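You operate a simulated robot arm through the tools that you are given. There is no shell and no other tool. Be economical: measure what you need, move in short steps, check, and stop when the job is done.

You are at the controls of a simulated two-armed robot. One attempt, no reset.

TASK
Close the casing drain, vent the casing and open both gauge taps.
Fine: the set is isolated and stays so; close the vent tap once water shows in the clear hose; gauge vent screw home before the suction gauge tap opens.

The check looks at the end state, three seconds after you hand in, the way a careful person would. Anything else that was tipped, shoved, dropped, spilled or broken makes it a failure.

THE ROBOT
Two 7-joint arms with two-finger parallel grippers on one trunk, on a base that drives. Base frame: it is fixed to the floor where the robot stands at the start and does not move with it; the origin is under the middle of the robot, x ahead of it, y to its left, z up. Lengths are in m, angles in rad, forces in N, time in s.
The left shoulder is at the start at [0.218, 0.171, 1.027], the right one opposite. With the tool pointing down near the work surface each hand reaches from about 0.1 to 0.96 m from the robot's upright axis, wherever it stands, measured 20 degrees to its own side. Places, roughly: casing drain tap [0.8, 0, 0.5]; casing vent tap [0.9, 0, 1]; drip cup tap [0.7, 0.2, 0.5]; gauge top knob [1.2, -0.2, 1.2]; gauge vent screw [1.2, -0.3, 1]; red pump [1.1, 0.1, 1.1]; riser gauge tap [1, 0, 1.5]; suction gauge tap [1.2, -0.2, 0.9]. Payload 4.4 kg a hand.
The TCP of each hand is the grasp point between the finger pads, 0.023 m short of the fingertips. In the tool frame z runs along the fingers and y along their closing line. The gripper opens to 0.094 m. The fingers are 0.038 m wide and 0.01 m thick; the gripper's body (0.054 by 0.096 m) begins 0.039 m behind the TCP.
Orientation is told as [roll, pitch, yaw] about the base's x, y, z axes, in that order, counted from this pose: with the fingers straight down and closing along the base's y, the tool's x points along the base's -x, its y along +y and its z along -z.

THE INTERFACE
- The arms move only by the tool servo_tool. It takes "left_deltas", "right_deltas" or both (then of equal length, played together; a hand with none holds still); each is one flat list of numbers, 7 for each row, row after row: the shift along the tool's x, y, z in m, then the turn, a rotation vector about the tool's x, y, z in rad, then the finger opening in m, from 0 to 0.094. In form: [x, y, z, ax, ay, az, grip, x, y, z, ax, ay, az, grip, ...]. A call has 1 to 8 rows; each row shifts and turns the commanded pose from where the row before left it, along the tool's axes as they then stand. A row lasts 0.2 s, in which the tool goes at most 0.05 m and 0.15 rad; a call with a longer step from one row to the next is refused whole, and so is a gripper value outside its range. Where a pose cannot be reached the arm comes as near as it can. A force on the tool above 90 N (or 10 N above the force at the start of the call, whichever is more), or a blocked arm, ends the call early, and 0.2 s more pass. Each finger travels about 0.072 m/s and halts on what it meets, pressing with about 41 N; the grip force reading is that of the motor and also rises with nothing between the fingers. The clock runs only during rows and for 0.2 s after the last one: add rows that do not move to give the fingers time. It gives the time, the measured TCP pose, the force on the tool (base axes), the opening and the grip force at its end, in the units of the frame above (readings bear some noise), with the torque about the TCP (base axes, N m) and any sound that the robot's microphone picked up.
- Cameras (640 x 400 px; columns grow to the right, rows downward): "scene" is now at [0.3675, -0.0142, 1.1732]; the picture's right is [-0.14, -0.99, 0.00], its down [-0.34, 0.05, -0.94] and it looks along [0.93, -0.13, -0.34] (base axes); focal length 214 px, centre (320, 200). "left" rides on the left gripper at [0.086, -0.016, -0.074] in its tool frame; the picture's right is [0.18, 0.98, 0.00], its down [-0.58, 0.11, -0.81] and it looks along [-0.79, 0.15, 0.59] (tool axes); focal length 243 px, centre (320, 200). "right" rides on the right gripper at [0.086, 0.016, -0.074] in its tool frame; the picture's right is [-0.18, 0.98, 0.00], its down [-0.58, -0.11, -0.81] and it looks along [-0.79, -0.15, 0.59] (tool axes); focal length 243 px, centre (320, 200). There is no depth. A picture from a camera that has moved, and an enlarged one, comes with that camera's place and axes in the base frame and with its lens.
- camera(camera): a new picture of that camera. It takes no simulated time.
- lift_body(by): slides the trunk up (or, below 0, down) by that many m; the arms and the scene camera ride with it, the base frame stays. It gives what a move gives, with no picture.
- roll_base(legs): drives the robot by 1 to 6 legs, each [ahead, left, turn to the left] in m, m and rad, along the robot's own axes; the way and the turn of a leg run together, so that a leg with both is an arc; at most 1.5 m and 3.142 rad a leg. The arms and the cameras ride along, it lands a little off, and it stops where it bumps. It gives what a move gives.
- turn_head(pan, tilt): turns the head with the scene camera to pan (to the left, within 1.396 rad either way) and tilt (down, from -0.506 to 1.204), counted from straight ahead of the robot. It gives what a move gives.
- enlarge(camera, box): a new picture of the part [left, top, right, bottom] of that camera's present view, enlarged. It takes no simulated time.
- hand_in(): hands the job in; it is judged then, once.

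Work in short steps. Places have to be worked out from the pictures, the camera data and where the tool is seen: move nearer, look again, correct. Check each grasp and each placing, and mend what went wrong. You have 120 turns and 88 pictures in all, those below and enlarged ones among them. Open the grippers and draw the arms clear of the work before you hand the job in, unless the task says otherwise; then end with one line.

The tools are called after "Request:" as name(argument=value, ...) on one line, values as JSON. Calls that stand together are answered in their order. servo_tool: Moves the arms, as the interface text tells. Its arguments: {"type":"object","properties":{"left_deltas":{"type":"array","items":{"type":"number"}},"right_deltas":{"type":"array","items":{"type":"number"}}},"required":[]} The other tools are called the same way: lift_body (by) slides the trunk up or down; roll_base (legs) drives the base; turn_head (pan, tilt) turns the head that bears the scene camera; camera (camera) takes a picture; enlarge (camera, box) takes an enlarged picture of a part of a camera's view; hand_in () hands the job in.

At the start:

```text
t: 0.0
left_tcp_pos: [0.5803, 0.2181, 0.9988]
left_tool_rot: [0.0, -0.001, 0.001]
left_ft_force: [0.4, -0.5, 0.7]
left_torque: [0.03, -0.02, 0.02]
left_opening: 0.094
left_gripper_force: 0.1
right_tcp_pos: [0.5127, -0.2688, 0.9997]
right_tool_rot: [-0.001, -0.001, 0.002]
right_ft_force: [0.0, 0.6, 0.4]
right_torque: [0.01, -0.01, 0.01]
right_opening: 0.094
right_gripper_force: 0.0
trunk travel left (down, up): [-0.05, 0.338]
robot x, y, heading: [-0.0042, -0.0007, -0.002]
head pan, tilt: [-0.14, 0.351]
```

scene: 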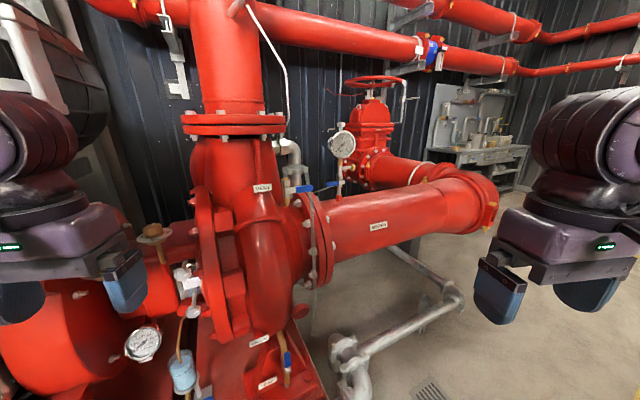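
right: 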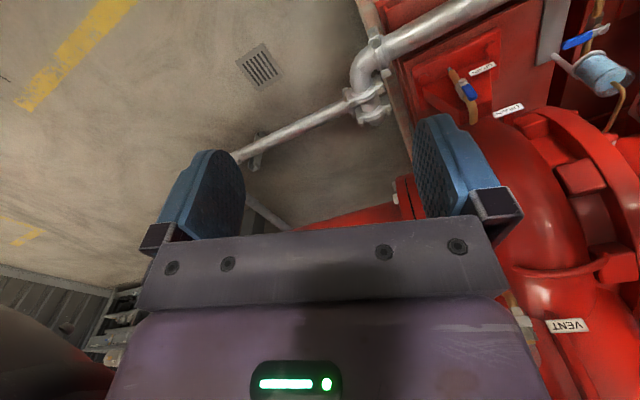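
left: 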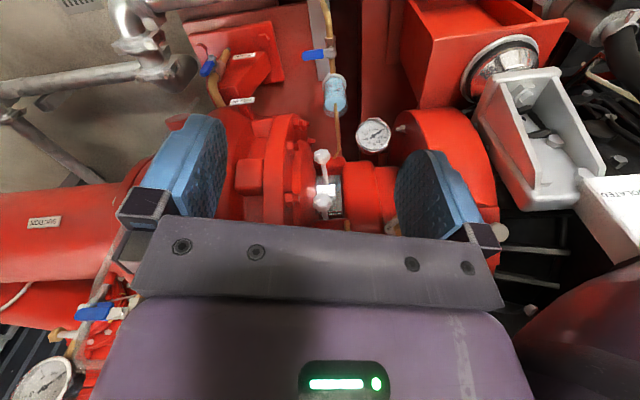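

The pump is ahead; I'll look closer at the taps in the scene view.

Request:
enlarge(camera="scene", box=[260, 80, 420, 220])

Request:
enlarge(camera="scene", box=[110, 210, 330, 400])

Request:
turn_head(pan=0, tilt=-0.3)

```text
2.86 times, centred on (340, 150) of scene
camera zoom: at [0.3675, -0.0142, 1.1732], right [-0.14, -0.99, 0.0], down [-0.34, 0.05, -0.94], along [0.93, -0.13, -0.34], focal length 613 px, centre (263, 343)
```

zoom: 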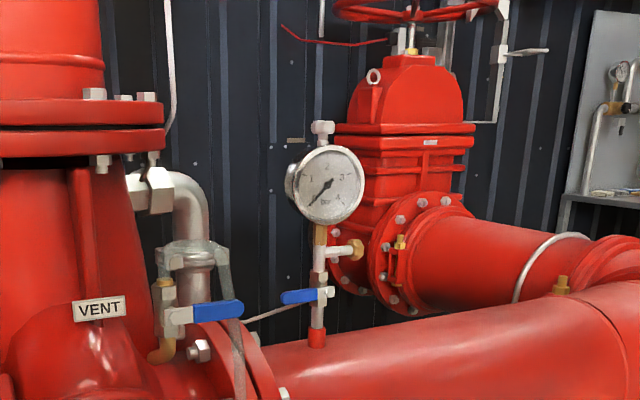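

```text
2.11 times, centred on (220, 305) of scene
camera zoom: at [0.3675, -0.0142, 1.1732], right [-0.14, -0.99, 0.0], down [-0.34, 0.05, -0.94], along [0.93, -0.13, -0.34], focal length 452 px, centre (530, -21)
```

zoom: 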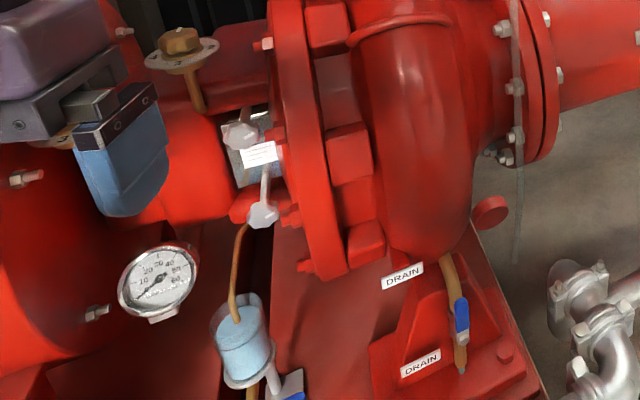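

```text
t: 1.0
left_tcp_pos: [0.5802, 0.2196, 0.9999]
left_tool_rot: [0.0, 0.0, 0.0]
left_ft_force: [0.2, 0.3, -0.5]
left_torque: [-0.02, -0.02, 0.0]
left_opening: 0.0941
left_gripper_force: 0.0
right_tcp_pos: [0.5132, -0.2695, 0.9998]
right_tool_rot: [0.001, 0.0, 0.001]
right_ft_force: [0.0, 0.0, -0.3]
right_torque: [-0.01, 0.0, 0.01]
right_opening: 0.094
right_gripper_force: 0.0
trunk travel left (down, up): [-0.05, 0.338]
robot x, y, heading: [-0.0045, 0.0027, -0.001]
head pan, tilt: [0.0, -0.3]
```

Now look for the riser gauge.

Request:
camera(camera="scene")

```text
82 pictures are left
camera scene: at [0.354, -0.0012, 1.2311], right [0.0, -1.0, 0.0], down [0.29, 0.0, -0.96], along [0.96, 0.0, 0.29], focal length 214 px, centre (320, 200)
```

scene: 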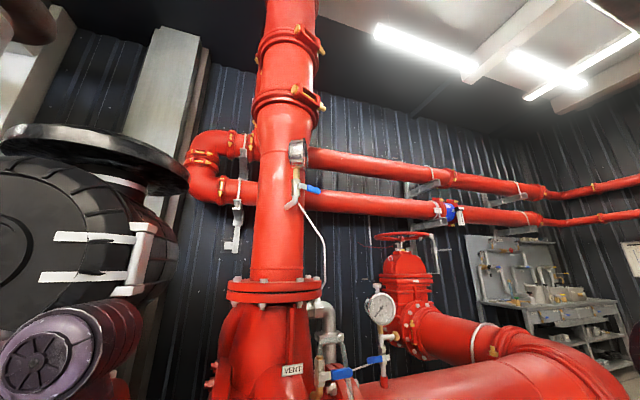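

Request:
enlarge(camera="scene", box=[250, 110, 370, 230])

Request:
enlarge(camera="scene", box=[270, 270, 430, 400])

```text
3.33 times, centred on (310, 170) of scene
camera zoom: at [0.354, -0.0012, 1.2311], right [0.0, -1.0, 0.0], down [0.29, 0.0, -0.96], along [0.96, 0.0, 0.29], focal length 715 px, centre (353, 300)
```

zoom: 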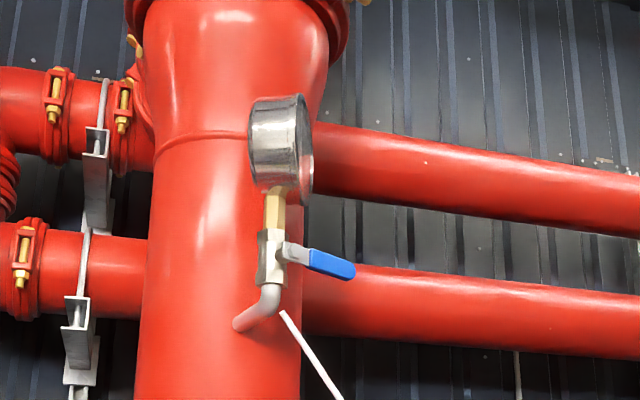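

```text
3.08 times, centred on (350, 335) of scene
camera zoom: at [0.354, -0.0012, 1.2311], right [0.0, -1.0, 0.0], down [0.29, 0.0, -0.96], along [0.96, 0.0, 0.29], focal length 660 px, centre (228, -215)
```

zoom: 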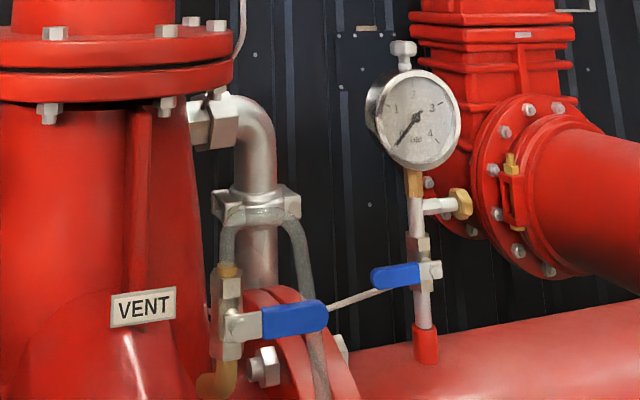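

Drain lever lies along its pipe (open); vent, suction gauge and riser gauge levers are crosswise (closed). I lower the right hand to view the drain tap closely.

Request:
servo_tool(right_deltas=[0.002, 0.018, 0.044, 0, 0, 0, 0.0, 0.002, 0.018, 0.044, 0, 0, 0, 0.0, 0.002, 0.018, 0.044, 0, 0, 0, 0.0, 0.002, 0.018, 0.044, 0, 0, 0, 0.0, 0.002, 0.018, 0.044, 0, 0, 0, 0.0, 0.002, 0.018, 0.044, 0, 0, 0, 0.0, 0.002, 0.018, 0.044, 0, 0, 0, 0.0, 0.002, 0.018, 0.044, 0, 0, 0, 0.0])

Request:
camera(camera="right")

Request:
turn_head(pan=0, tilt=0.9)

Request:
camera(camera="scene")

```text
t: 2.8
left_tcp_pos: [0.5811, 0.2187, 0.9997]
left_tool_rot: [0.001, 0.002, 0.001]
left_ft_force: [0.1, 0.2, 0.0]
left_torque: [-0.01, -0.02, 0.0]
left_opening: 0.0939
left_gripper_force: 0.1
right_tcp_pos: [0.512, -0.1349, 0.6453]
right_tool_rot: [-0.001, -0.001, 0.001]
right_ft_force: [0.0, -0.4, -0.1]
right_torque: [-0.03, 0.02, 0.0]
right_opening: 0.0
right_gripper_force: 40.9
right hand out of reach, approached as far as the arm can: row 2, 3
trunk travel left (down, up): [-0.05, 0.338]
robot x, y, heading: [0.0011, 0.0013, 0.004]
head pan, tilt: [0.0, -0.3]
```

```text
79 pictures are left
camera right: at [0.4263, -0.1174, 0.7204], right [0.18, 0.98, 0.0], down [0.58, -0.11, 0.81], along [0.79, -0.15, -0.59], focal length 243 px, centre (320, 200)
```

right: 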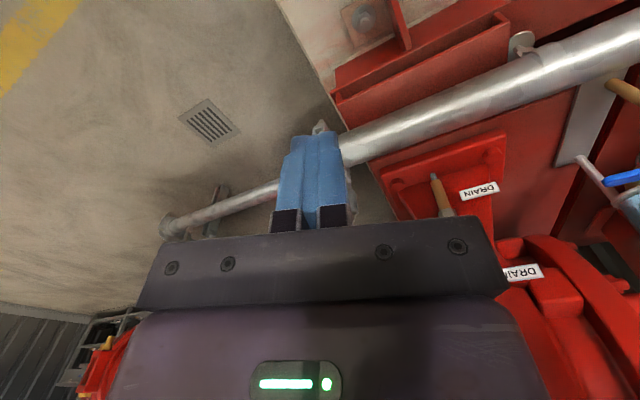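

```text
t: 4.2
left_tcp_pos: [0.5817, 0.2195, 0.9996]
left_tool_rot: [0.0, 0.0, 0.0]
left_ft_force: [0.7, -0.3, -0.6]
left_torque: [-0.05, 0.01, -0.01]
left_opening: 0.0938
left_gripper_force: 0.0
right_tcp_pos: [0.5113, -0.1348, 0.646]
right_tool_rot: [0.001, -0.001, -0.002]
right_ft_force: [0.2, -0.3, -0.8]
right_torque: [0.02, -0.03, -0.03]
right_opening: 0.0
right_gripper_force: 40.8
trunk travel left (down, up): [-0.05, 0.338]
robot x, y, heading: [0.0003, 0.0025, 0.002]
head pan, tilt: [0.0, 0.901]
```

```text
78 pictures are left
camera scene: at [0.3509, -0.0012, 1.1257], right [0.0, -1.0, 0.0], down [-0.78, 0.0, -0.62], along [0.62, 0.0, -0.78], focal length 214 px, centre (320, 200)
```

scene: 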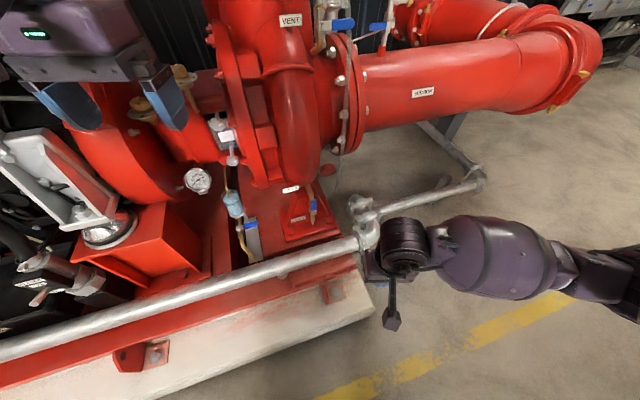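

Look closer at the drain tap.

Request:
enlarge(camera="scene", box=[260, 160, 360, 250])

Request:
enlarge(camera="right", box=[360, 130, 560, 260])

```text
4.44 times, centred on (310, 205) of scene
camera zoom: at [0.3509, -0.0012, 1.1257], right [0.0, -1.0, 0.0], down [-0.78, 0.0, -0.62], along [0.62, 0.0, -0.78], focal length 953 px, centre (364, 178)
```

zoom: 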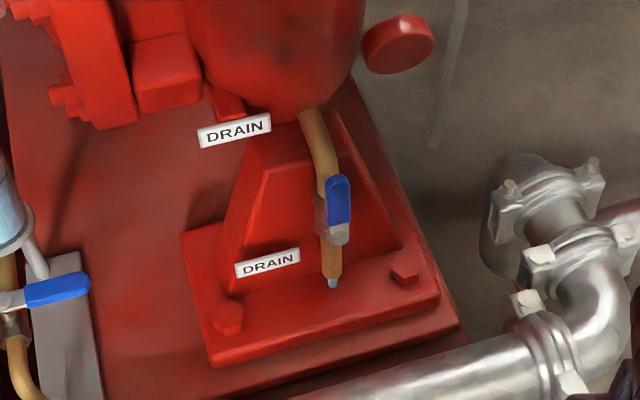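

```text
3.08 times, centred on (460, 195) of right
camera zoom: at [0.4263, -0.1177, 0.7216], right [0.18, 0.98, 0.0], down [0.58, -0.11, 0.81], along [0.79, -0.15, -0.59], focal length 746 px, centre (-111, 215)
```

zoom: 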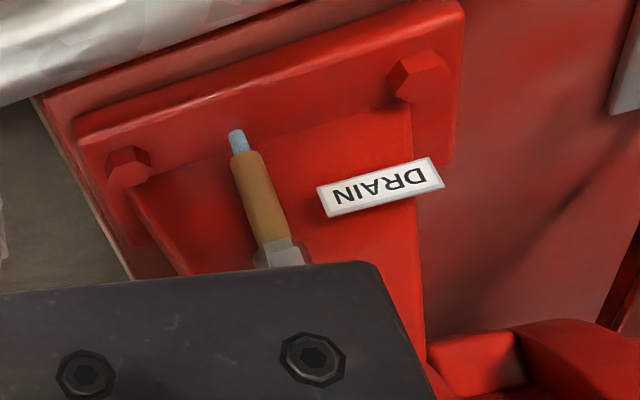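

I judge the drain pivot at about [0.775, 0.02, 0.515] with its lever pointing up to z≈0.59; a galvanised pipe runs in front at about [0.65, 0, 0.45]. I tilt the right hand forward 60° to come at the lever from the front above that pipe.

Request:
servo_tool(right_deltas=[-0.02, 0.01, 0.0, 0, -0.149, 0, 0.0, -0.0198, 0.01, 0.003, 0, -0.149, 0, 0.0, -0.0191, 0.01, 0.0059, 0, -0.149, 0, 0.0, -0.018, 0.01, 0.0087, 0, -0.149, 0, 0.0, -0.0165, 0.01, 0.0113, 0, -0.149, 0, 0.0, -0.0146, 0.01, 0.0136, 0, -0.149, 0, 0.0, -0.0124, 0.01, 0.0157, 0, -0.149, 0, 0.0, 0, 0, 0, 0, 0, 0, 0])

Request:
camera(camera="right")

Request:
camera(camera="scene")

```text
t: 6.0
left_tcp_pos: [0.5814, 0.2195, 0.9999]
left_tool_rot: [0.0, 0.003, 0.0]
left_ft_force: [0.7, -0.1, -0.5]
left_torque: [-0.05, 0.02, -0.01]
left_opening: 0.0939
left_gripper_force: 0.0
right_tcp_pos: [0.6577, -0.0637, 0.6438]
right_tool_rot: [-0.001, -1.043, -0.002]
right_ft_force: [0.4, -1.1, 0.2]
right_torque: [-0.01, -0.04, 0.01]
right_opening: 0.0
right_gripper_force: 40.8
trunk travel left (down, up): [-0.05, 0.338]
robot x, y, heading: [0.001, -0.0014, 0.004]
head pan, tilt: [0.0, 0.901]
```

```text
75 pictures are left
camera right: at [0.5508, -0.0462, 0.607], right [0.09, 0.98, 0.16], down [-0.4, -0.11, 0.91], along [0.91, -0.15, 0.39], focal length 243 px, centre (320, 200)
```

right: 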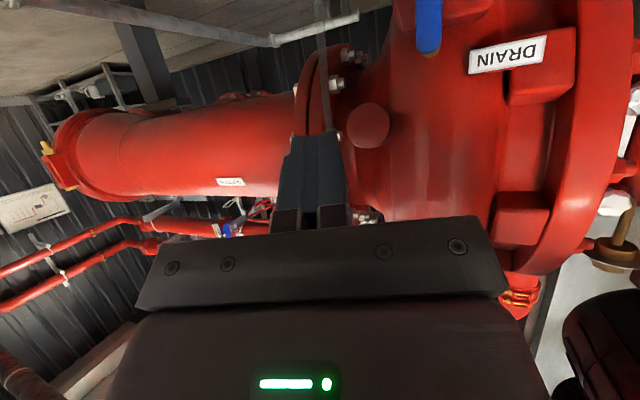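

```text
74 pictures are left
camera scene: at [0.3515, -0.0014, 1.1252], right [0.0, -1.0, 0.0], down [-0.78, 0.0, -0.62], along [0.62, 0.0, -0.78], focal length 214 px, centre (320, 200)
```

scene: 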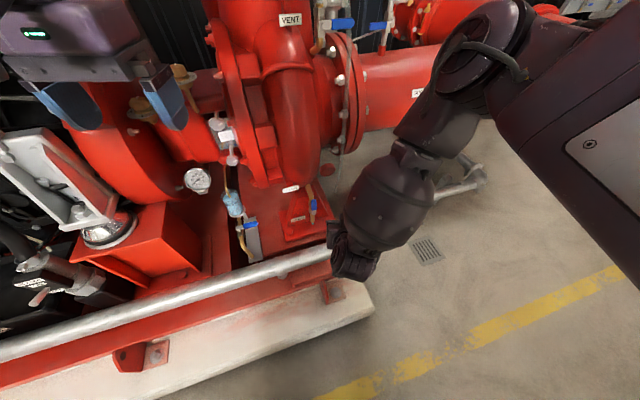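

Tip of the lever works out at [0.77, 0.02, 0.59], matching. I lower the hand 7 cm and bring it to y≈0.02, opening the fingers to straddle.

Request:
servo_tool(right_deltas=[0.02, 0.028, 0.012, 0, 0, 0, 0.06, 0.02, 0.028, 0.012, 0, 0, 0, 0.06, 0.02, 0.027, 0.012, 0, 0, 0, 0.06, 0, 0, 0, 0, 0, 0, 0.06])

Request:
camera(camera="right")

Request:
enlarge(camera="scene", box=[250, 150, 370, 250])

```text
t: 7.0
left_tcp_pos: [0.5802, 0.2191, 1.0003]
left_tool_rot: [-0.001, 0.0, 0.0]
left_ft_force: [-0.1, -0.8, 0.2]
left_torque: [-0.01, -0.01, -0.01]
left_opening: 0.094
left_gripper_force: 0.0
right_tcp_pos: [0.6563, 0.0197, 0.5716]
right_tool_rot: [-0.002, -1.042, -0.001]
right_ft_force: [0.7, 0.3, 0.2]
right_torque: [0.02, 0.02, 0.01]
right_opening: 0.0599
right_gripper_force: 0.1
trunk travel left (down, up): [-0.05, 0.338]
robot x, y, heading: [-0.0048, -0.0012, -0.003]
head pan, tilt: [0.0, 0.901]
```

```text
73 pictures are left
camera right: at [0.5491, 0.0369, 0.5358], right [0.09, 0.98, 0.16], down [-0.4, -0.11, 0.91], along [0.91, -0.15, 0.39], focal length 243 px, centre (320, 200)
```

right: 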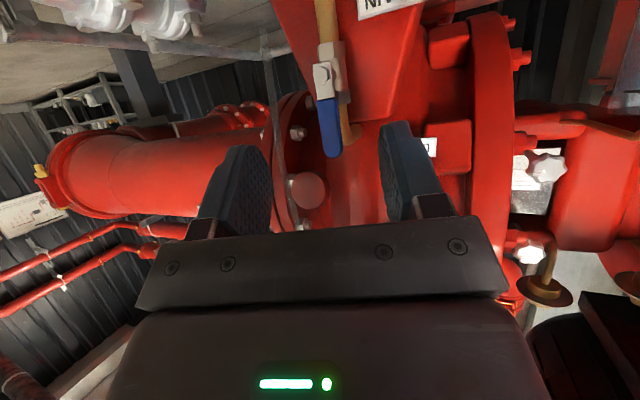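

```text
4.00 times, centred on (310, 200) of scene
camera zoom: at [0.3505, -0.0013, 1.1259], right [0.0, -1.0, 0.0], down [-0.78, 0.0, -0.62], along [0.62, 0.0, -0.78], focal length 858 px, centre (360, 200)
```

zoom: 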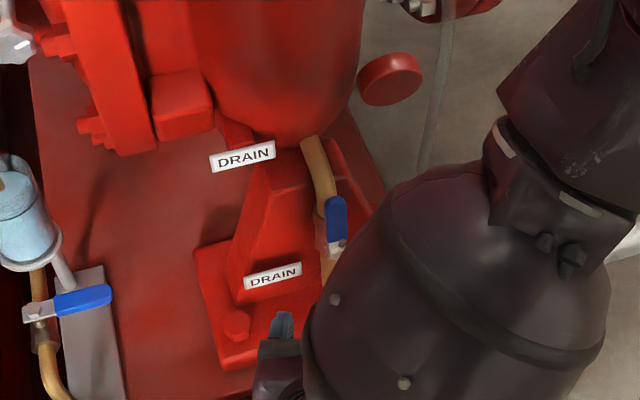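

Lever seen cleanly: stem at z≈0.518, tip z≈0.589, y≈0.019. I move in to straddle it with the fingers.

Request:
servo_tool(right_deltas=[-0.0143, 0, 0.0242, 0, 0, 0, 0.06, -0.0143, 0, 0.0242, 0, 0, 0, 0.06, -0.0143, 0, 0.0242, 0, 0, 0, 0.06, 0, 0, 0, 0, 0, 0, 0.06])

Request:
camera(camera="right")

```text
t: 8.0
left_tcp_pos: [0.5818, 0.2205, 0.9995]
left_tool_rot: [-0.001, 0.001, -0.001]
left_ft_force: [-0.9, -0.2, -0.6]
left_torque: [-0.02, 0.02, 0.03]
left_opening: 0.0938
left_gripper_force: 0.2
right_tcp_pos: [0.7383, 0.019, 0.5723]
right_tool_rot: [0.001, -1.045, -0.001]
right_ft_force: [0.9, -0.7, -0.9]
right_torque: [-0.01, -0.03, 0.01]
right_opening: 0.0601
right_gripper_force: 0.0
trunk travel left (down, up): [-0.05, 0.338]
robot x, y, heading: [-0.0019, -0.0009, -0.001]
head pan, tilt: [0.0, 0.901]
```

```text
71 pictures are left
camera right: at [0.6318, 0.0363, 0.5359], right [0.09, 0.98, 0.16], down [-0.4, -0.11, 0.91], along [0.91, -0.15, 0.39], focal length 243 px, centre (320, 200)
```

right: 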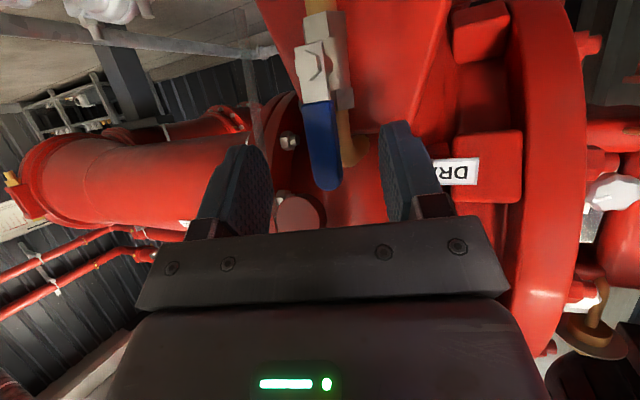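

Triangulated tip [0.771, 0.018, 0.589]. I go 1 cm deeper, narrow the fingers loosely around the lever, and look.

Request:
servo_tool(right_deltas=[-0.005, 0, 0.0086, 0, 0, 0, 0.06, 0, 0, 0, 0, 0, 0, 0.03, 0, 0, 0, 0, 0, 0, 0.03])

Request:
camera(camera="right")

```text
t: 8.8
left_tcp_pos: [0.5817, 0.2196, 1.0006]
left_tool_rot: [-0.001, 0.002, 0.0]
left_ft_force: [-0.2, -0.5, 0.2]
left_torque: [0.0, 0.03, 0.02]
left_opening: 0.0942
left_gripper_force: 0.0
right_tcp_pos: [0.7492, 0.0193, 0.5726]
right_tool_rot: [0.002, -1.044, 0.0]
right_ft_force: [0.3, 0.3, 0.2]
right_torque: [-0.01, 0.0, 0.0]
right_opening: 0.0298
right_gripper_force: 0.0
trunk travel left (down, up): [-0.05, 0.338]
robot x, y, heading: [0.0029, -0.0003, 0.003]
head pan, tilt: [0.0, 0.901]
```

```text
70 pictures are left
camera right: at [0.6427, 0.0369, 0.5355], right [0.09, 0.98, 0.16], down [-0.4, -0.11, 0.91], along [0.91, -0.15, 0.39], focal length 243 px, centre (320, 200)
```

right: 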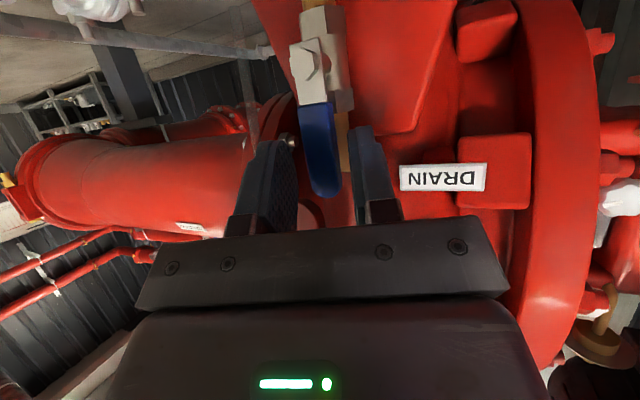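

The lever sits between the fingers. I sweep it clockwise (toward -y) about its pivot, rolling the hand along.

Request:
servo_tool(right_deltas=[0.0005, -0.0075, 0.0003, -0.0704, 0, 0.121, 0.024, 0.0005, -0.0075, 0.0003, -0.0704, 0, 0.121, 0.024, 0.0005, -0.0075, 0.0003, -0.0704, 0, 0.121, 0.024, 0.0005, -0.0075, 0.0003, -0.0704, 0, 0.121, 0.024])

Request:
camera(camera="right")

```text
t: 9.8
left_tcp_pos: [0.5807, 0.221, 0.9999]
left_tool_rot: [0.002, -0.001, 0.001]
left_ft_force: [0.9, -0.3, -0.2]
left_torque: [0.05, 0.03, -0.01]
left_opening: 0.094
left_gripper_force: 0.0
right_tcp_pos: [0.7434, 0.0762, 0.6]
right_tool_rot: [0.857, -0.824, -0.767]
right_ft_force: [0.6, 0.0, -0.5]
right_torque: [0.01, 0.01, -0.01]
right_opening: 0.0241
right_gripper_force: 0.1
right hand out of reach, approached as far as the arm can: row 2, 3, 4
trunk travel left (down, up): [-0.05, 0.338]
robot x, y, heading: [0.0027, -0.0004, 0.002]
head pan, tilt: [0.0, 0.901]
```

```text
69 pictures are left
camera right: at [0.6385, 0.116, 0.5776], right [0.14, 0.76, 0.64], down [-0.42, -0.54, 0.73], along [0.89, -0.37, 0.24], focal length 243 px, centre (320, 200)
```

right: 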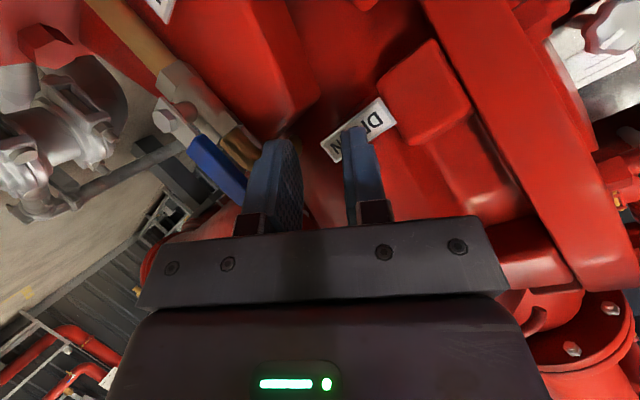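

The wrist can't roll that way and the hand slid off; the lever is unmoved. I back off and undo the roll.

Request:
servo_tool(right_deltas=[0, 0, -0.045, 0, 0, 0, 0.0, 0.0005, 0.0075, 0.0003, 0.0704, 0, -0.121, 0.0, 0.0005, 0.0075, 0.0003, 0.0704, 0, -0.121, 0.0, 0.0005, 0.0075, 0.0003, 0.0704, 0, -0.121, 0.0, 0.0005, 0.0075, 0.0003, 0.0704, 0, -0.121, 0.0, 0, 0, 0, 0, 0, 0, 0])

```text
t: 11.0
left_tcp_pos: [0.5809, 0.2195, 0.9998]
left_tool_rot: [0.002, -0.001, 0.001]
left_ft_force: [-0.6, 0.7, 0.7]
left_torque: [0.02, -0.01, -0.01]
left_opening: 0.0939
left_gripper_force: 0.1
right_tcp_pos: [0.6917, 0.0366, 0.5746]
right_tool_rot: [0.013, -0.941, -0.145]
right_ft_force: [-0.4, 0.0, -0.1]
right_torque: [0.0, -0.04, 0.01]
right_opening: 0.0
right_gripper_force: 41.2
right hand out of reach, approached as far as the arm can: row 1
trunk travel left (down, up): [-0.05, 0.338]
robot x, y, heading: [-0.0056, -0.0003, -0.001]
head pan, tilt: [0.0, 0.901]
stopped in row 5 (right hand): the arm was blocked; the commanded pose is now the measured one
```

Blocked in row 5; I look where things stand.

Request:
camera(camera="right")

Request:
camera(camera="scene")

```text
68 pictures are left
camera right: at [0.5846, 0.0693, 0.5495], right [0.24, 0.96, 0.16], down [-0.32, -0.07, 0.94], along [0.92, -0.28, 0.29], focal length 243 px, centre (320, 200)
```

right: 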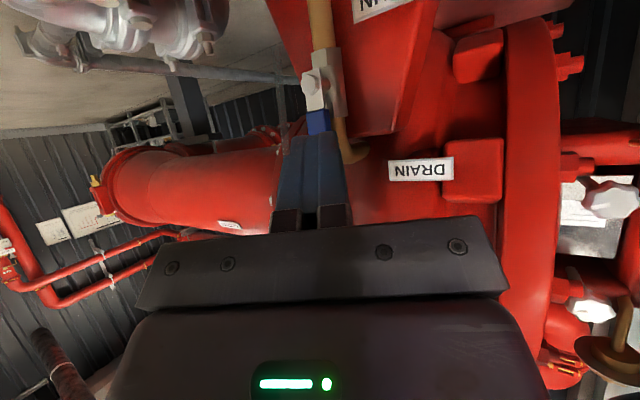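

```text
67 pictures are left
camera scene: at [0.351, -0.0017, 1.1256], right [0.0, -1.0, 0.0], down [-0.78, 0.0, -0.62], along [0.62, 0.0, -0.78], focal length 214 px, centre (320, 200)
```

scene: 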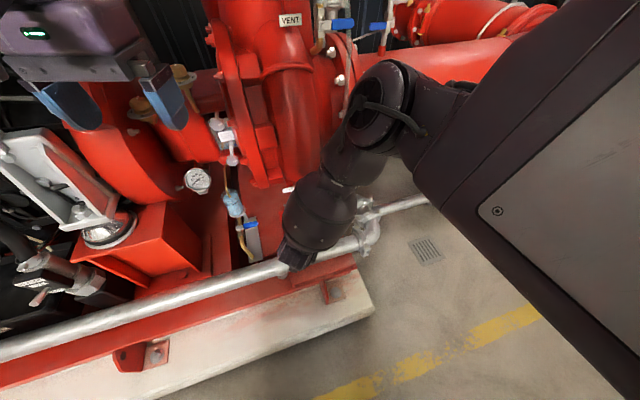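

I draw the hand back and to the right so the forearm clears the flange, and straighten the yaw.

Request:
servo_tool(right_deltas=[0, -0.01, -0.03, 0, 0, 0, 0.0, 0, -0.01, -0.03, 0, -0.03, 0, 0.0, 0, -0.01, -0.01, 0, -0.03, 0, 0.0, 0, 0, 0, 0, 0, 0, 0])

Request:
servo_tool(right_deltas=[0, 0, 0, 0.07, 0, -0.09, 0.0, 0, 0, 0, 0.05, 0, -0.05, 0.0, 0, 0, 0, 0, 0, 0, 0])

```text
t: 12.0
left_tcp_pos: [0.5819, 0.2192, 1.0]
left_tool_rot: [0.0, 0.002, -0.001]
left_ft_force: [0.1, -0.3, -0.6]
left_torque: [0.01, -0.03, 0.0]
left_opening: 0.0941
left_gripper_force: 0.1
right_tcp_pos: [0.628, 0.0227, 0.6166]
right_tool_rot: [0.02, -1.001, -0.136]
right_ft_force: [-0.2, -0.5, -0.7]
right_torque: [-0.01, 0.03, -0.01]
right_opening: 0.0
right_gripper_force: 41.0
trunk travel left (down, up): [-0.05, 0.338]
robot x, y, heading: [0.002, -0.0021, -0.003]
head pan, tilt: [0.0, 0.901]
```

```text
t: 12.8
left_tcp_pos: [0.58, 0.2197, 0.9997]
left_tool_rot: [-0.001, -0.001, -0.001]
left_ft_force: [0.4, 0.8, -0.4]
left_torque: [0.02, 0.01, -0.02]
left_opening: 0.094
left_gripper_force: 0.1
right_tcp_pos: [0.6315, 0.0171, 0.6169]
right_tool_rot: [-0.318, -0.982, 0.107]
right_ft_force: [0.0, 0.3, -0.1]
right_torque: [0.04, 0.01, -0.01]
right_opening: 0.0003
right_gripper_force: 41.2
trunk travel left (down, up): [-0.05, 0.338]
robot x, y, heading: [-0.0026, 0.0014, 0.003]
head pan, tilt: [0.0, 0.901]
```

I used the wrong sign for part of that; correcting the orientation to a plain forward pitch.

Request:
servo_tool(right_deltas=[0, 0, 0, -0.117, 0, 0.033, 0.0, 0, 0, 0, -0.117, 0, 0.033, 0.0, 0, 0, 0, 0, 0, 0, 0])

```text
t: 13.6
left_tcp_pos: [0.5813, 0.2199, 1.0001]
left_tool_rot: [0.001, 0.0, -0.002]
left_ft_force: [0.6, 0.3, -0.3]
left_torque: [0.01, -0.01, -0.01]
left_opening: 0.0939
left_gripper_force: 0.0
right_tcp_pos: [0.6279, 0.0218, 0.6176]
right_tool_rot: [0.019, -0.991, -0.001]
right_ft_force: [-0.5, 0.5, 0.5]
right_torque: [0.0, -0.01, 0.01]
right_opening: 0.0001
right_gripper_force: 41.4
trunk travel left (down, up): [-0.05, 0.338]
robot x, y, heading: [-0.0029, -0.0015, 0.002]
head pan, tilt: [0.0, 0.901]
```

Orientation restored. I place the closed fingers left of the lever (y≈0.055) and at lever depth, to push it toward -y without rolling.

Request:
servo_tool(right_deltas=[0.0109, 0.0166, 0.0263, 0, 0, 0, 0.0, 0.0109, 0.0166, 0.0263, 0, 0, 0, 0.0, -0.0165, 0, 0.0251, 0, 0, 0, 0, -0.0165, 0, 0.0251, 0, 0, 0, 0, -0.0165, 0, 0.0251, 0, 0, 0, 0, 0, 0, 0, 0, 0, 0, 0])

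Request:
camera(camera="right")

```text
t: 15.0
left_tcp_pos: [0.5819, 0.2207, 0.9987]
left_tool_rot: [-0.002, -0.001, -0.001]
left_ft_force: [-0.1, 0.8, -0.4]
left_torque: [0.01, 0.0, 0.0]
left_opening: 0.0941
left_gripper_force: 0.2
right_tcp_pos: [0.7502, 0.0559, 0.5674]
right_tool_rot: [0.018, -0.993, -0.002]
right_ft_force: [-1.1, 0.0, -0.9]
right_torque: [0.0, 0.01, 0.02]
right_opening: 0.0
right_gripper_force: 40.9
trunk travel left (down, up): [-0.05, 0.338]
robot x, y, heading: [0.0013, -0.0047, -0.002]
head pan, tilt: [0.0, 0.901]
```

```text
66 pictures are left
camera right: at [0.6419, 0.0713, 0.5368], right [0.09, 0.98, 0.16], down [-0.35, -0.12, 0.93], along [0.93, -0.14, 0.34], focal length 243 px, centre (320, 200)
```

right: 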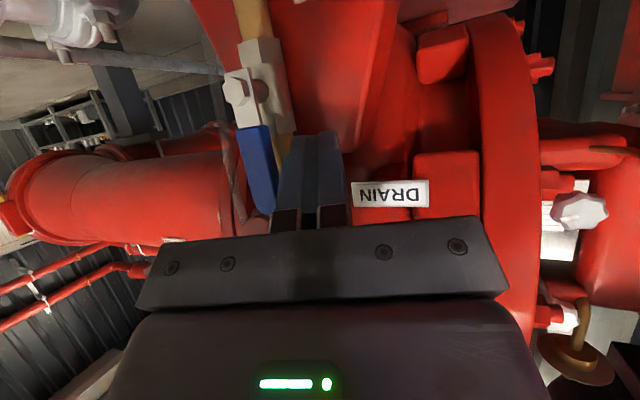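

Fingers are just left of the lever. Push toward -y, curving down.

Request:
servo_tool(right_deltas=[0, -0.02, 0, 0, 0, 0, 0, 0.0014, -0.0125, 0.0009, 0, 0, 0, 0, 0.0042, -0.0125, 0.0027, 0, 0, 0, 0, 0.0067, -0.009, 0.0044, 0, 0, 0, 0, 0.0084, -0.009, 0.0055, 0, 0, 0, 0])

Request:
camera(camera="right")

```text
t: 16.2
left_tcp_pos: [0.5797, 0.2202, 1.0001]
left_tool_rot: [0.0, -0.001, 0.0]
left_ft_force: [-1.0, -0.2, 0.2]
left_torque: [0.03, 0.02, 0.02]
left_opening: 0.0941
left_gripper_force: 0.0
right_tcp_pos: [0.7538, -0.0068, 0.5452]
right_tool_rot: [0.017, -0.991, -0.001]
right_ft_force: [-0.1, 0.1, 0.1]
right_torque: [-0.01, -0.01, -0.01]
right_opening: 0.0001
right_gripper_force: 40.6
trunk travel left (down, up): [-0.05, 0.338]
robot x, y, heading: [-0.0011, -0.0001, 0.001]
head pan, tilt: [0.0, 0.901]
```

```text
65 pictures are left
camera right: at [0.6429, 0.0092, 0.5145], right [0.09, 0.98, 0.16], down [-0.35, -0.12, 0.93], along [0.93, -0.14, 0.34], focal length 243 px, centre (320, 200)
```

right: 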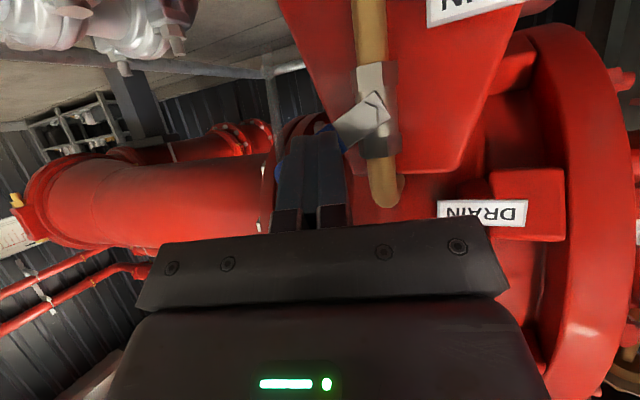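

The lever has swung clockwise about 60°. I push it on down to horizontal.

Request:
servo_tool(right_deltas=[0.0049, -0.004, 0.0062, 0, 0, 0, 0, 0.0049, -0.004, 0.0062, 0, 0, 0, 0, 0.004, 0, 0.0027, 0, 0, 0, 0, 0.004, 0, 0.0027, 0, 0, 0, 0])

Request:
camera(camera="right")

```text
t: 17.4
left_tcp_pos: [0.5746, 0.2174, 1.0057]
left_tool_rot: [-0.001, -0.009, -0.003]
left_ft_force: [-0.8, -0.2, -0.4]
left_torque: [0.03, -0.03, 0.0]
left_opening: 0.094
left_gripper_force: 0.0
right_tcp_pos: [0.7536, -0.0126, 0.5328]
right_tool_rot: [0.028, -1.013, -0.01]
right_ft_force: [-43.1, -15.1, 64.4]
right_torque: [0.55, -1.28, 0.05]
right_opening: 0.0
right_gripper_force: 41.5
trunk travel left (down, up): [-0.05, 0.338]
robot x, y, heading: [-0.0022, -0.0011, -0.001]
head pan, tilt: [0.0, 0.901]
stopped in row 4 (right hand): the force on the tool passed its limit at 94 N (the readings are from after the stop); the commanded pose is now the measured one
```

```text
64 pictures are left
camera right: at [0.646, 0.0039, 0.4997], right [0.08, 0.98, 0.17], down [-0.38, -0.13, 0.92], along [0.92, -0.14, 0.36], focal length 243 px, centre (320, 200)
```

right: 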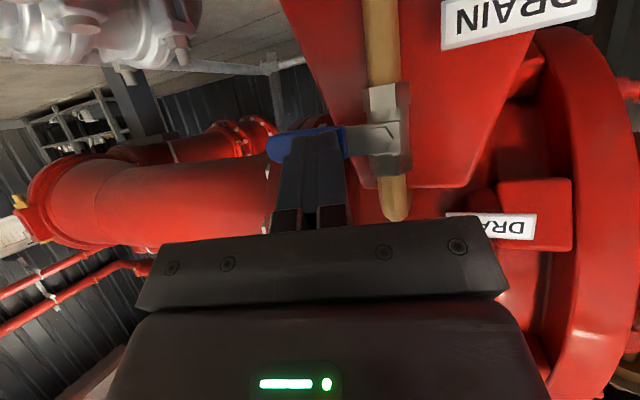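

Lever is horizontal against its stop: drain closed. I retreat back and up, then look at it.

Request:
servo_tool(right_deltas=[-0.01, 0, -0.02, 0, 0, 0, 0, 0, 0, -0.045, 0, 0, 0, 0, 0, 0, -0.045, 0, 0, 0, 0, 0, -0.02, -0.03, 0, 0, 0, 0])

Request:
camera(camera="right")

```text
t: 18.4
left_tcp_pos: [0.5798, 0.2197, 1.0004]
left_tool_rot: [0.001, -0.001, 0.0]
left_ft_force: [-0.1, -0.1, 0.5]
left_torque: [0.01, 0.02, 0.04]
left_opening: 0.0939
left_gripper_force: 0.0
right_tcp_pos: [0.6424, -0.0359, 0.6082]
right_tool_rot: [0.023, -0.997, -0.004]
right_ft_force: [-0.1, 0.3, 0.0]
right_torque: [0.01, -0.01, -0.01]
right_opening: 0.0
right_gripper_force: 41.1
trunk travel left (down, up): [-0.05, 0.338]
robot x, y, heading: [-0.0003, -0.0022, 0.003]
head pan, tilt: [0.0, 0.901]
```

```text
63 pictures are left
camera right: at [0.5326, -0.0197, 0.5768], right [0.09, 0.98, 0.17], down [-0.36, -0.12, 0.92], along [0.93, -0.14, 0.34], focal length 243 px, centre (320, 200)
```

right: 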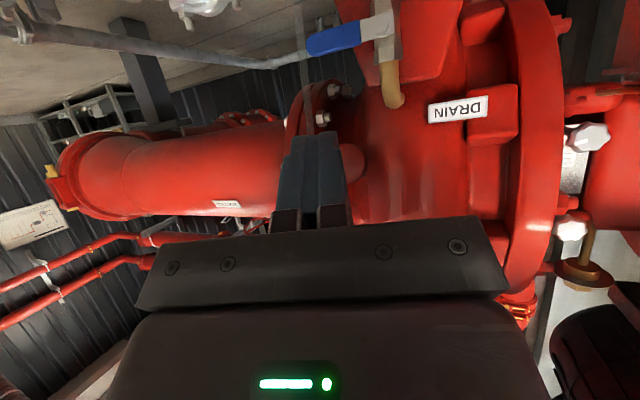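

Drain confirmed closed. I raise the right hand back and up toward vent height.

Request:
servo_tool(right_deltas=[-0.034, -0.014, -0.0306, 0, 0, 0, 0, -0.034, -0.014, -0.0306, 0, 0, 0, 0, -0.034, -0.014, -0.0306, 0, 0, 0, 0, -0.034, -0.014, -0.0306, 0, 0, 0, 0, -0.034, -0.014, -0.0306, 0, 0, 0, 0, -0.034, -0.014, -0.0306, 0, 0, 0, 0, -0.034, -0.014, -0.0306, 0, 0, 0, 0, -0.034, -0.014, -0.0306, 0, 0, 0, 0])

Request:
servo_tool(right_deltas=[0, 0, 0, 0, -0.145, 0, 0, 0, 0, 0, 0, -0.145, 0, 0, 0, 0, 0, 0, -0.145, 0, 0, 0, 0, 0, 0, -0.145, 0, 0, 0, 0, 0, 0, 0, 0, 0])

Request:
turn_head(pan=-0.1, tilt=0.25)

Request:
camera(camera="right")

Request:
camera(camera="scene")

```text
t: 20.1
left_tcp_pos: [0.5806, 0.2204, 1.0004]
left_tool_rot: [0.001, 0.001, 0.0]
left_ft_force: [0.5, -0.3, 0.6]
left_torque: [0.01, 0.01, 0.02]
left_opening: 0.094
left_gripper_force: 0.0
right_tcp_pos: [0.6109, -0.1056, 0.83]
right_tool_rot: [0.021, -0.997, -0.003]
right_ft_force: [0.2, -0.2, 1.2]
right_torque: [-0.03, -0.02, -0.01]
right_opening: 0.0
right_gripper_force: 40.8
right hand out of reach, approached as far as the arm can: row 6, 7, 8
trunk travel left (down, up): [-0.05, 0.338]
robot x, y, heading: [0.0058, 0.0016, -0.002]
head pan, tilt: [0.0, 0.901]
```

```text
t: 21.4
left_tcp_pos: [0.5806, 0.2193, 1.0006]
left_tool_rot: [0.0, 0.0, 0.0]
left_ft_force: [0.4, -0.2, 0.6]
left_torque: [0.0, 0.04, 0.03]
left_opening: 0.094
left_gripper_force: 0.0
right_tcp_pos: [0.6481, -0.0796, 0.8445]
right_tool_rot: [1.553, -1.559, -1.542]
right_ft_force: [0.4, 1.4, -0.8]
right_torque: [-0.02, -0.02, -0.06]
right_opening: 0.0003
right_gripper_force: 41.2
right hand out of reach, approached as far as the arm can: row 3, 4
trunk travel left (down, up): [-0.05, 0.338]
robot x, y, heading: [-0.0017, -0.0016, -0.001]
head pan, tilt: [0.0, 0.901]
```

```text
t: 22.4
left_tcp_pos: [0.5795, 0.2191, 0.9998]
left_tool_rot: [0.002, 0.0, 0.0]
left_ft_force: [0.3, 0.3, -0.5]
left_torque: [-0.01, -0.01, 0.0]
left_opening: 0.094
left_gripper_force: 0.2
right_tcp_pos: [0.6469, -0.0805, 0.8423]
right_tool_rot: [1.417, -1.558, -1.404]
right_ft_force: [-0.7, 0.1, 0.8]
right_torque: [-0.01, 0.01, 0.02]
right_opening: 0.0
right_gripper_force: 40.6
trunk travel left (down, up): [-0.05, 0.338]
robot x, y, heading: [-0.0023, -0.0023, 0.001]
head pan, tilt: [-0.099, 0.25]
```

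```text
62 pictures are left
camera right: at [0.5726, -0.0624, 0.7581], right [-0.01, 0.98, 0.2], down [-0.8, -0.13, 0.58], along [0.59, -0.15, 0.79], focal length 243 px, centre (320, 200)
```

right: 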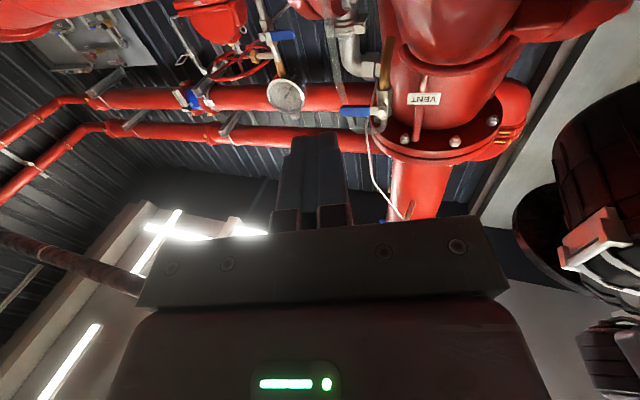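

```text
61 pictures are left
camera scene: at [0.3676, -0.0109, 1.1826], right [-0.1, -0.99, 0.0], down [-0.25, 0.02, -0.97], along [0.96, -0.1, -0.25], focal length 214 px, centre (320, 200)
```

scene: 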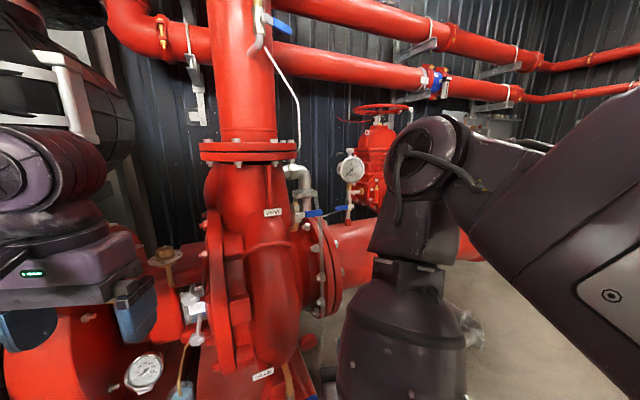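

The arm is too folded at this height; I pitch back to 60° and raise the trunk so the shoulders stand well above the work.

Request:
servo_tool(right_deltas=[0, 0, -0.02, 0, 0.14, 0, 0, 0, 0, -0.02, 0, 0.14, 0, 0, 0, 0, -0.02, 0, 0.14, 0, 0, 0, 0, 0, 0, 0.14, 0, 0])

Request:
lift_body(by=0.25)

Request:
camera(camera="scene")

```text
t: 23.4
left_tcp_pos: [0.5815, 0.2167, 0.9982]
left_tool_rot: [0.002, 0.001, -0.002]
left_ft_force: [0.2, 0.1, -0.6]
left_torque: [0.03, 0.02, 0.04]
left_opening: 0.0943
left_gripper_force: 0.0
right_tcp_pos: [0.5948, -0.0804, 0.8481]
right_tool_rot: [0.024, -1.013, -0.009]
right_ft_force: [-0.3, -0.2, -0.6]
right_torque: [0.0, -0.02, 0.05]
right_opening: 0.0
right_gripper_force: 41.1
right hand out of reach, approached as far as the arm can: row 3
trunk travel left (down, up): [-0.05, 0.338]
robot x, y, heading: [-0.0003, -0.0024, -0.001]
head pan, tilt: [-0.099, 0.25]
```

```text
t: 26.0
left_tcp_pos: [0.5813, 0.2191, 1.2482]
left_tool_rot: [0.0, 0.0, 0.0]
left_ft_force: [-0.4, 0.0, -0.2]
left_torque: [-0.02, 0.05, 0.03]
left_opening: 0.094
left_gripper_force: 0.0
right_tcp_pos: [0.5927, -0.0771, 1.0981]
right_tool_rot: [0.02, -1.016, -0.005]
right_ft_force: [-0.5, -0.2, -0.7]
right_torque: [-0.03, -0.03, 0.02]
right_opening: 0.0
right_gripper_force: 41.4
trunk travel left (down, up): [-0.3, 0.088]
robot x, y, heading: [-0.0021, -0.0012, -0.001]
head pan, tilt: [-0.099, 0.25]
```

```text
60 pictures are left
camera scene: at [0.1593, -0.0109, 1.4703], right [-0.1, -0.99, 0.0], down [-0.25, 0.02, -0.97], along [0.96, -0.1, -0.25], focal length 214 px, centre (320, 200)
```

scene: 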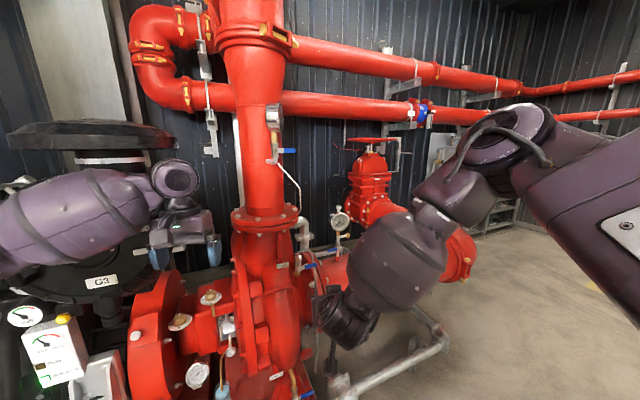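

Now I bring the hand down towards the vent at about [0.70, -0.05, 0.98] to see it from close.

Request:
servo_tool(right_deltas=[0.0113, 0.007, 0.0388, 0, 0, 0, 0, 0.0113, 0.007, 0.0388, 0, 0, 0, 0, 0.0113, 0.007, 0.0388, 0, 0, 0, 0, 0.0113, 0.007, 0.0388, 0, 0, 0, 0])

Request:
camera(camera="right")

Request:
enlarge(camera="scene", box=[260, 180, 380, 300])

```text
t: 27.0
left_tcp_pos: [0.5816, 0.2196, 1.2502]
left_tool_rot: [0.0, 0.0, 0.0]
left_ft_force: [0.2, 0.5, 0.3]
left_torque: [-0.01, 0.02, -0.01]
left_opening: 0.0938
left_gripper_force: 0.1
right_tcp_pos: [0.6998, -0.0432, 0.9771]
right_tool_rot: [0.02, -1.018, -0.005]
right_ft_force: [0.1, 0.9, -0.2]
right_torque: [-0.04, 0.01, 0.0]
right_opening: 0.0
right_gripper_force: 40.7
trunk travel left (down, up): [-0.3, 0.088]
robot x, y, heading: [0.0007, -0.0011, 0.002]
head pan, tilt: [-0.099, 0.25]
```

```text
59 pictures are left
camera right: at [0.5913, -0.0272, 0.9442], right [0.08, 0.98, 0.17], down [-0.38, -0.12, 0.92], along [0.92, -0.14, 0.36], focal length 243 px, centre (320, 200)
```

right: 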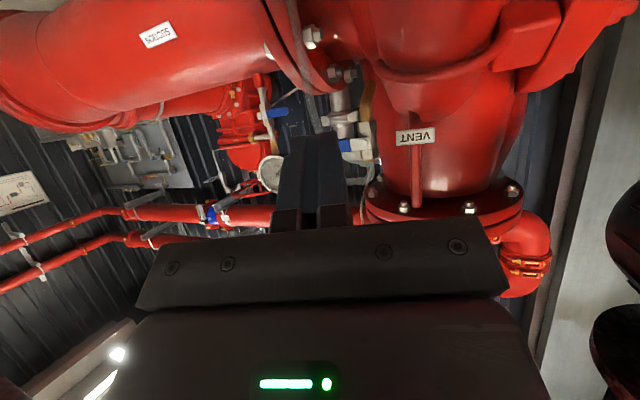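

```text
3.33 times, centred on (320, 240) of scene
camera zoom: at [0.1597, -0.0104, 1.4704], right [-0.1, -0.99, 0.0], down [-0.25, 0.02, -0.97], along [0.96, -0.1, -0.25], focal length 715 px, centre (320, 67)
```

zoom: 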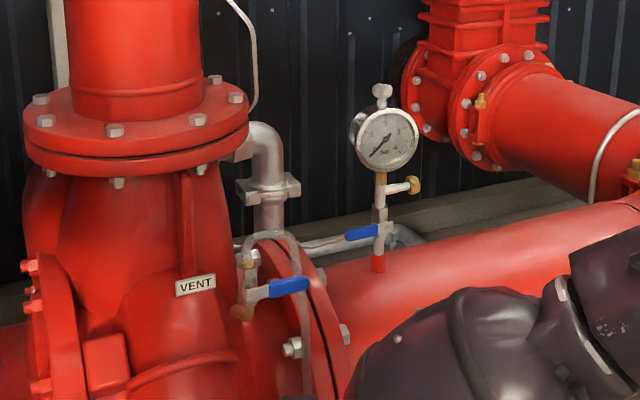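

Vent pivot estimated [0.898, -0.010, 1.007], lever tip y≈-0.074. I approach to x≈0.83, below the lever's outer half.

Request:
servo_tool(right_deltas=[-0.0224, -0.005, 0.0372, 0, 0, 0, 0, -0.0224, -0.005, 0.0372, 0, 0, 0, 0, -0.0224, -0.005, 0.0372, 0, 0, 0, 0])

Request:
camera(camera="right")

Request:
enlarge(camera="scene", box=[260, 180, 380, 300])

```text
t: 27.8
left_tcp_pos: [0.5816, 0.2201, 1.2496]
left_tool_rot: [0.0, 0.002, 0.0]
left_ft_force: [-0.5, -1.0, -0.2]
left_torque: [0.0, 0.02, 0.0]
left_opening: 0.0939
left_gripper_force: 0.0
right_tcp_pos: [0.8316, -0.0576, 0.9772]
right_tool_rot: [0.02, -1.015, -0.004]
right_ft_force: [1.2, 0.7, -0.3]
right_torque: [-0.02, 0.0, -0.04]
right_opening: 0.0
right_gripper_force: 40.6
trunk travel left (down, up): [-0.3, 0.088]
robot x, y, heading: [0.0003, -0.0016, -0.001]
head pan, tilt: [-0.099, 0.25]
```

```text
57 pictures are left
camera right: at [0.7231, -0.0411, 0.9424], right [0.08, 0.98, 0.17], down [-0.38, -0.12, 0.92], along [0.92, -0.14, 0.36], focal length 243 px, centre (320, 200)
```

right: 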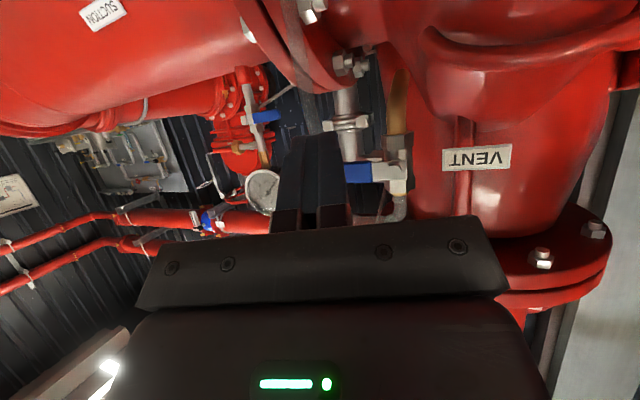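

```text
3.33 times, centred on (320, 240) of scene
camera zoom: at [0.1598, -0.0097, 1.4704], right [-0.1, -0.99, 0.0], down [-0.25, 0.02, -0.97], along [0.96, -0.1, -0.25], focal length 715 px, centre (320, 67)
```

zoom: 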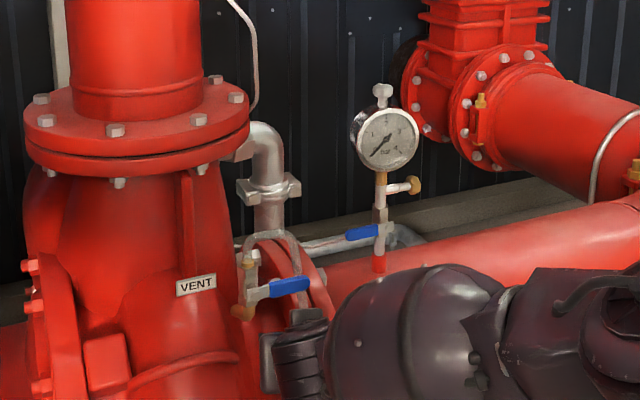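

Fingers lie just below the lever's outer part. I go 4.4 cm forward under it and start lifting it (counter-clockwise to open).

Request:
servo_tool(right_deltas=[-0.0233, 0, 0.0374, 0, 0, 0, 0, 0, 0, 0, 0, 0, 0, 0, -0.0102, 0, -0.0064, 0, 0, 0, 0, -0.0102, 0.003, -0.0064, 0, 0, 0, 0, -0.0102, 0.004, -0.0064, 0, 0, 0, 0])

Request:
camera(camera="right")

Request:
enlarge(camera="scene", box=[260, 180, 380, 300])

```text
t: 29.0
left_tcp_pos: [0.5801, 0.2189, 1.2493]
left_tool_rot: [0.0, 0.0, 0.001]
left_ft_force: [-0.6, -0.5, 0.5]
left_torque: [-0.04, 0.0, 0.0]
left_opening: 0.0941
left_gripper_force: 0.1
right_tcp_pos: [0.8689, -0.0585, 1.0092]
right_tool_rot: [0.02, -1.018, -0.004]
right_ft_force: [0.0, 0.3, -0.5]
right_torque: [0.0, -0.01, -0.01]
right_opening: 0.0
right_gripper_force: 41.0
right hand out of reach, approached as far as the arm can: row 1
trunk travel left (down, up): [-0.3, 0.088]
robot x, y, heading: [-0.0023, 0.0, 0.001]
head pan, tilt: [-0.099, 0.25]
```

```text
55 pictures are left
camera right: at [0.7606, -0.0427, 0.9766], right [0.08, 0.98, 0.17], down [-0.38, -0.12, 0.92], along [0.92, -0.14, 0.36], focal length 243 px, centre (320, 200)
```

right: 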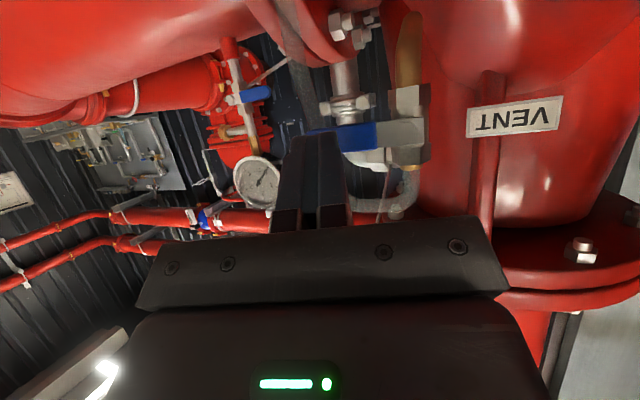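

```text
3.33 times, centred on (320, 240) of scene
camera zoom: at [0.1586, -0.0104, 1.4706], right [-0.1, -0.99, 0.0], down [-0.25, 0.02, -0.97], along [0.96, -0.1, -0.25], focal length 715 px, centre (320, 67)
```

zoom: 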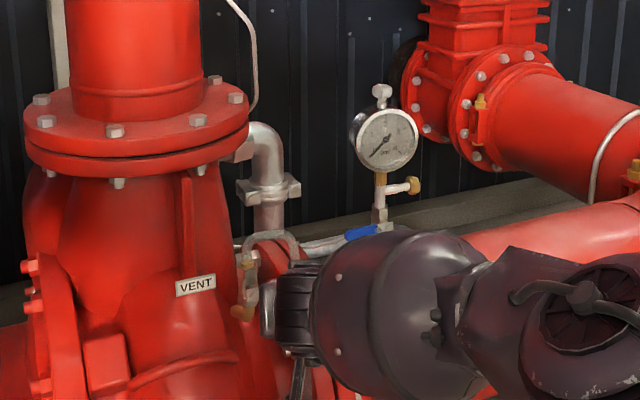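

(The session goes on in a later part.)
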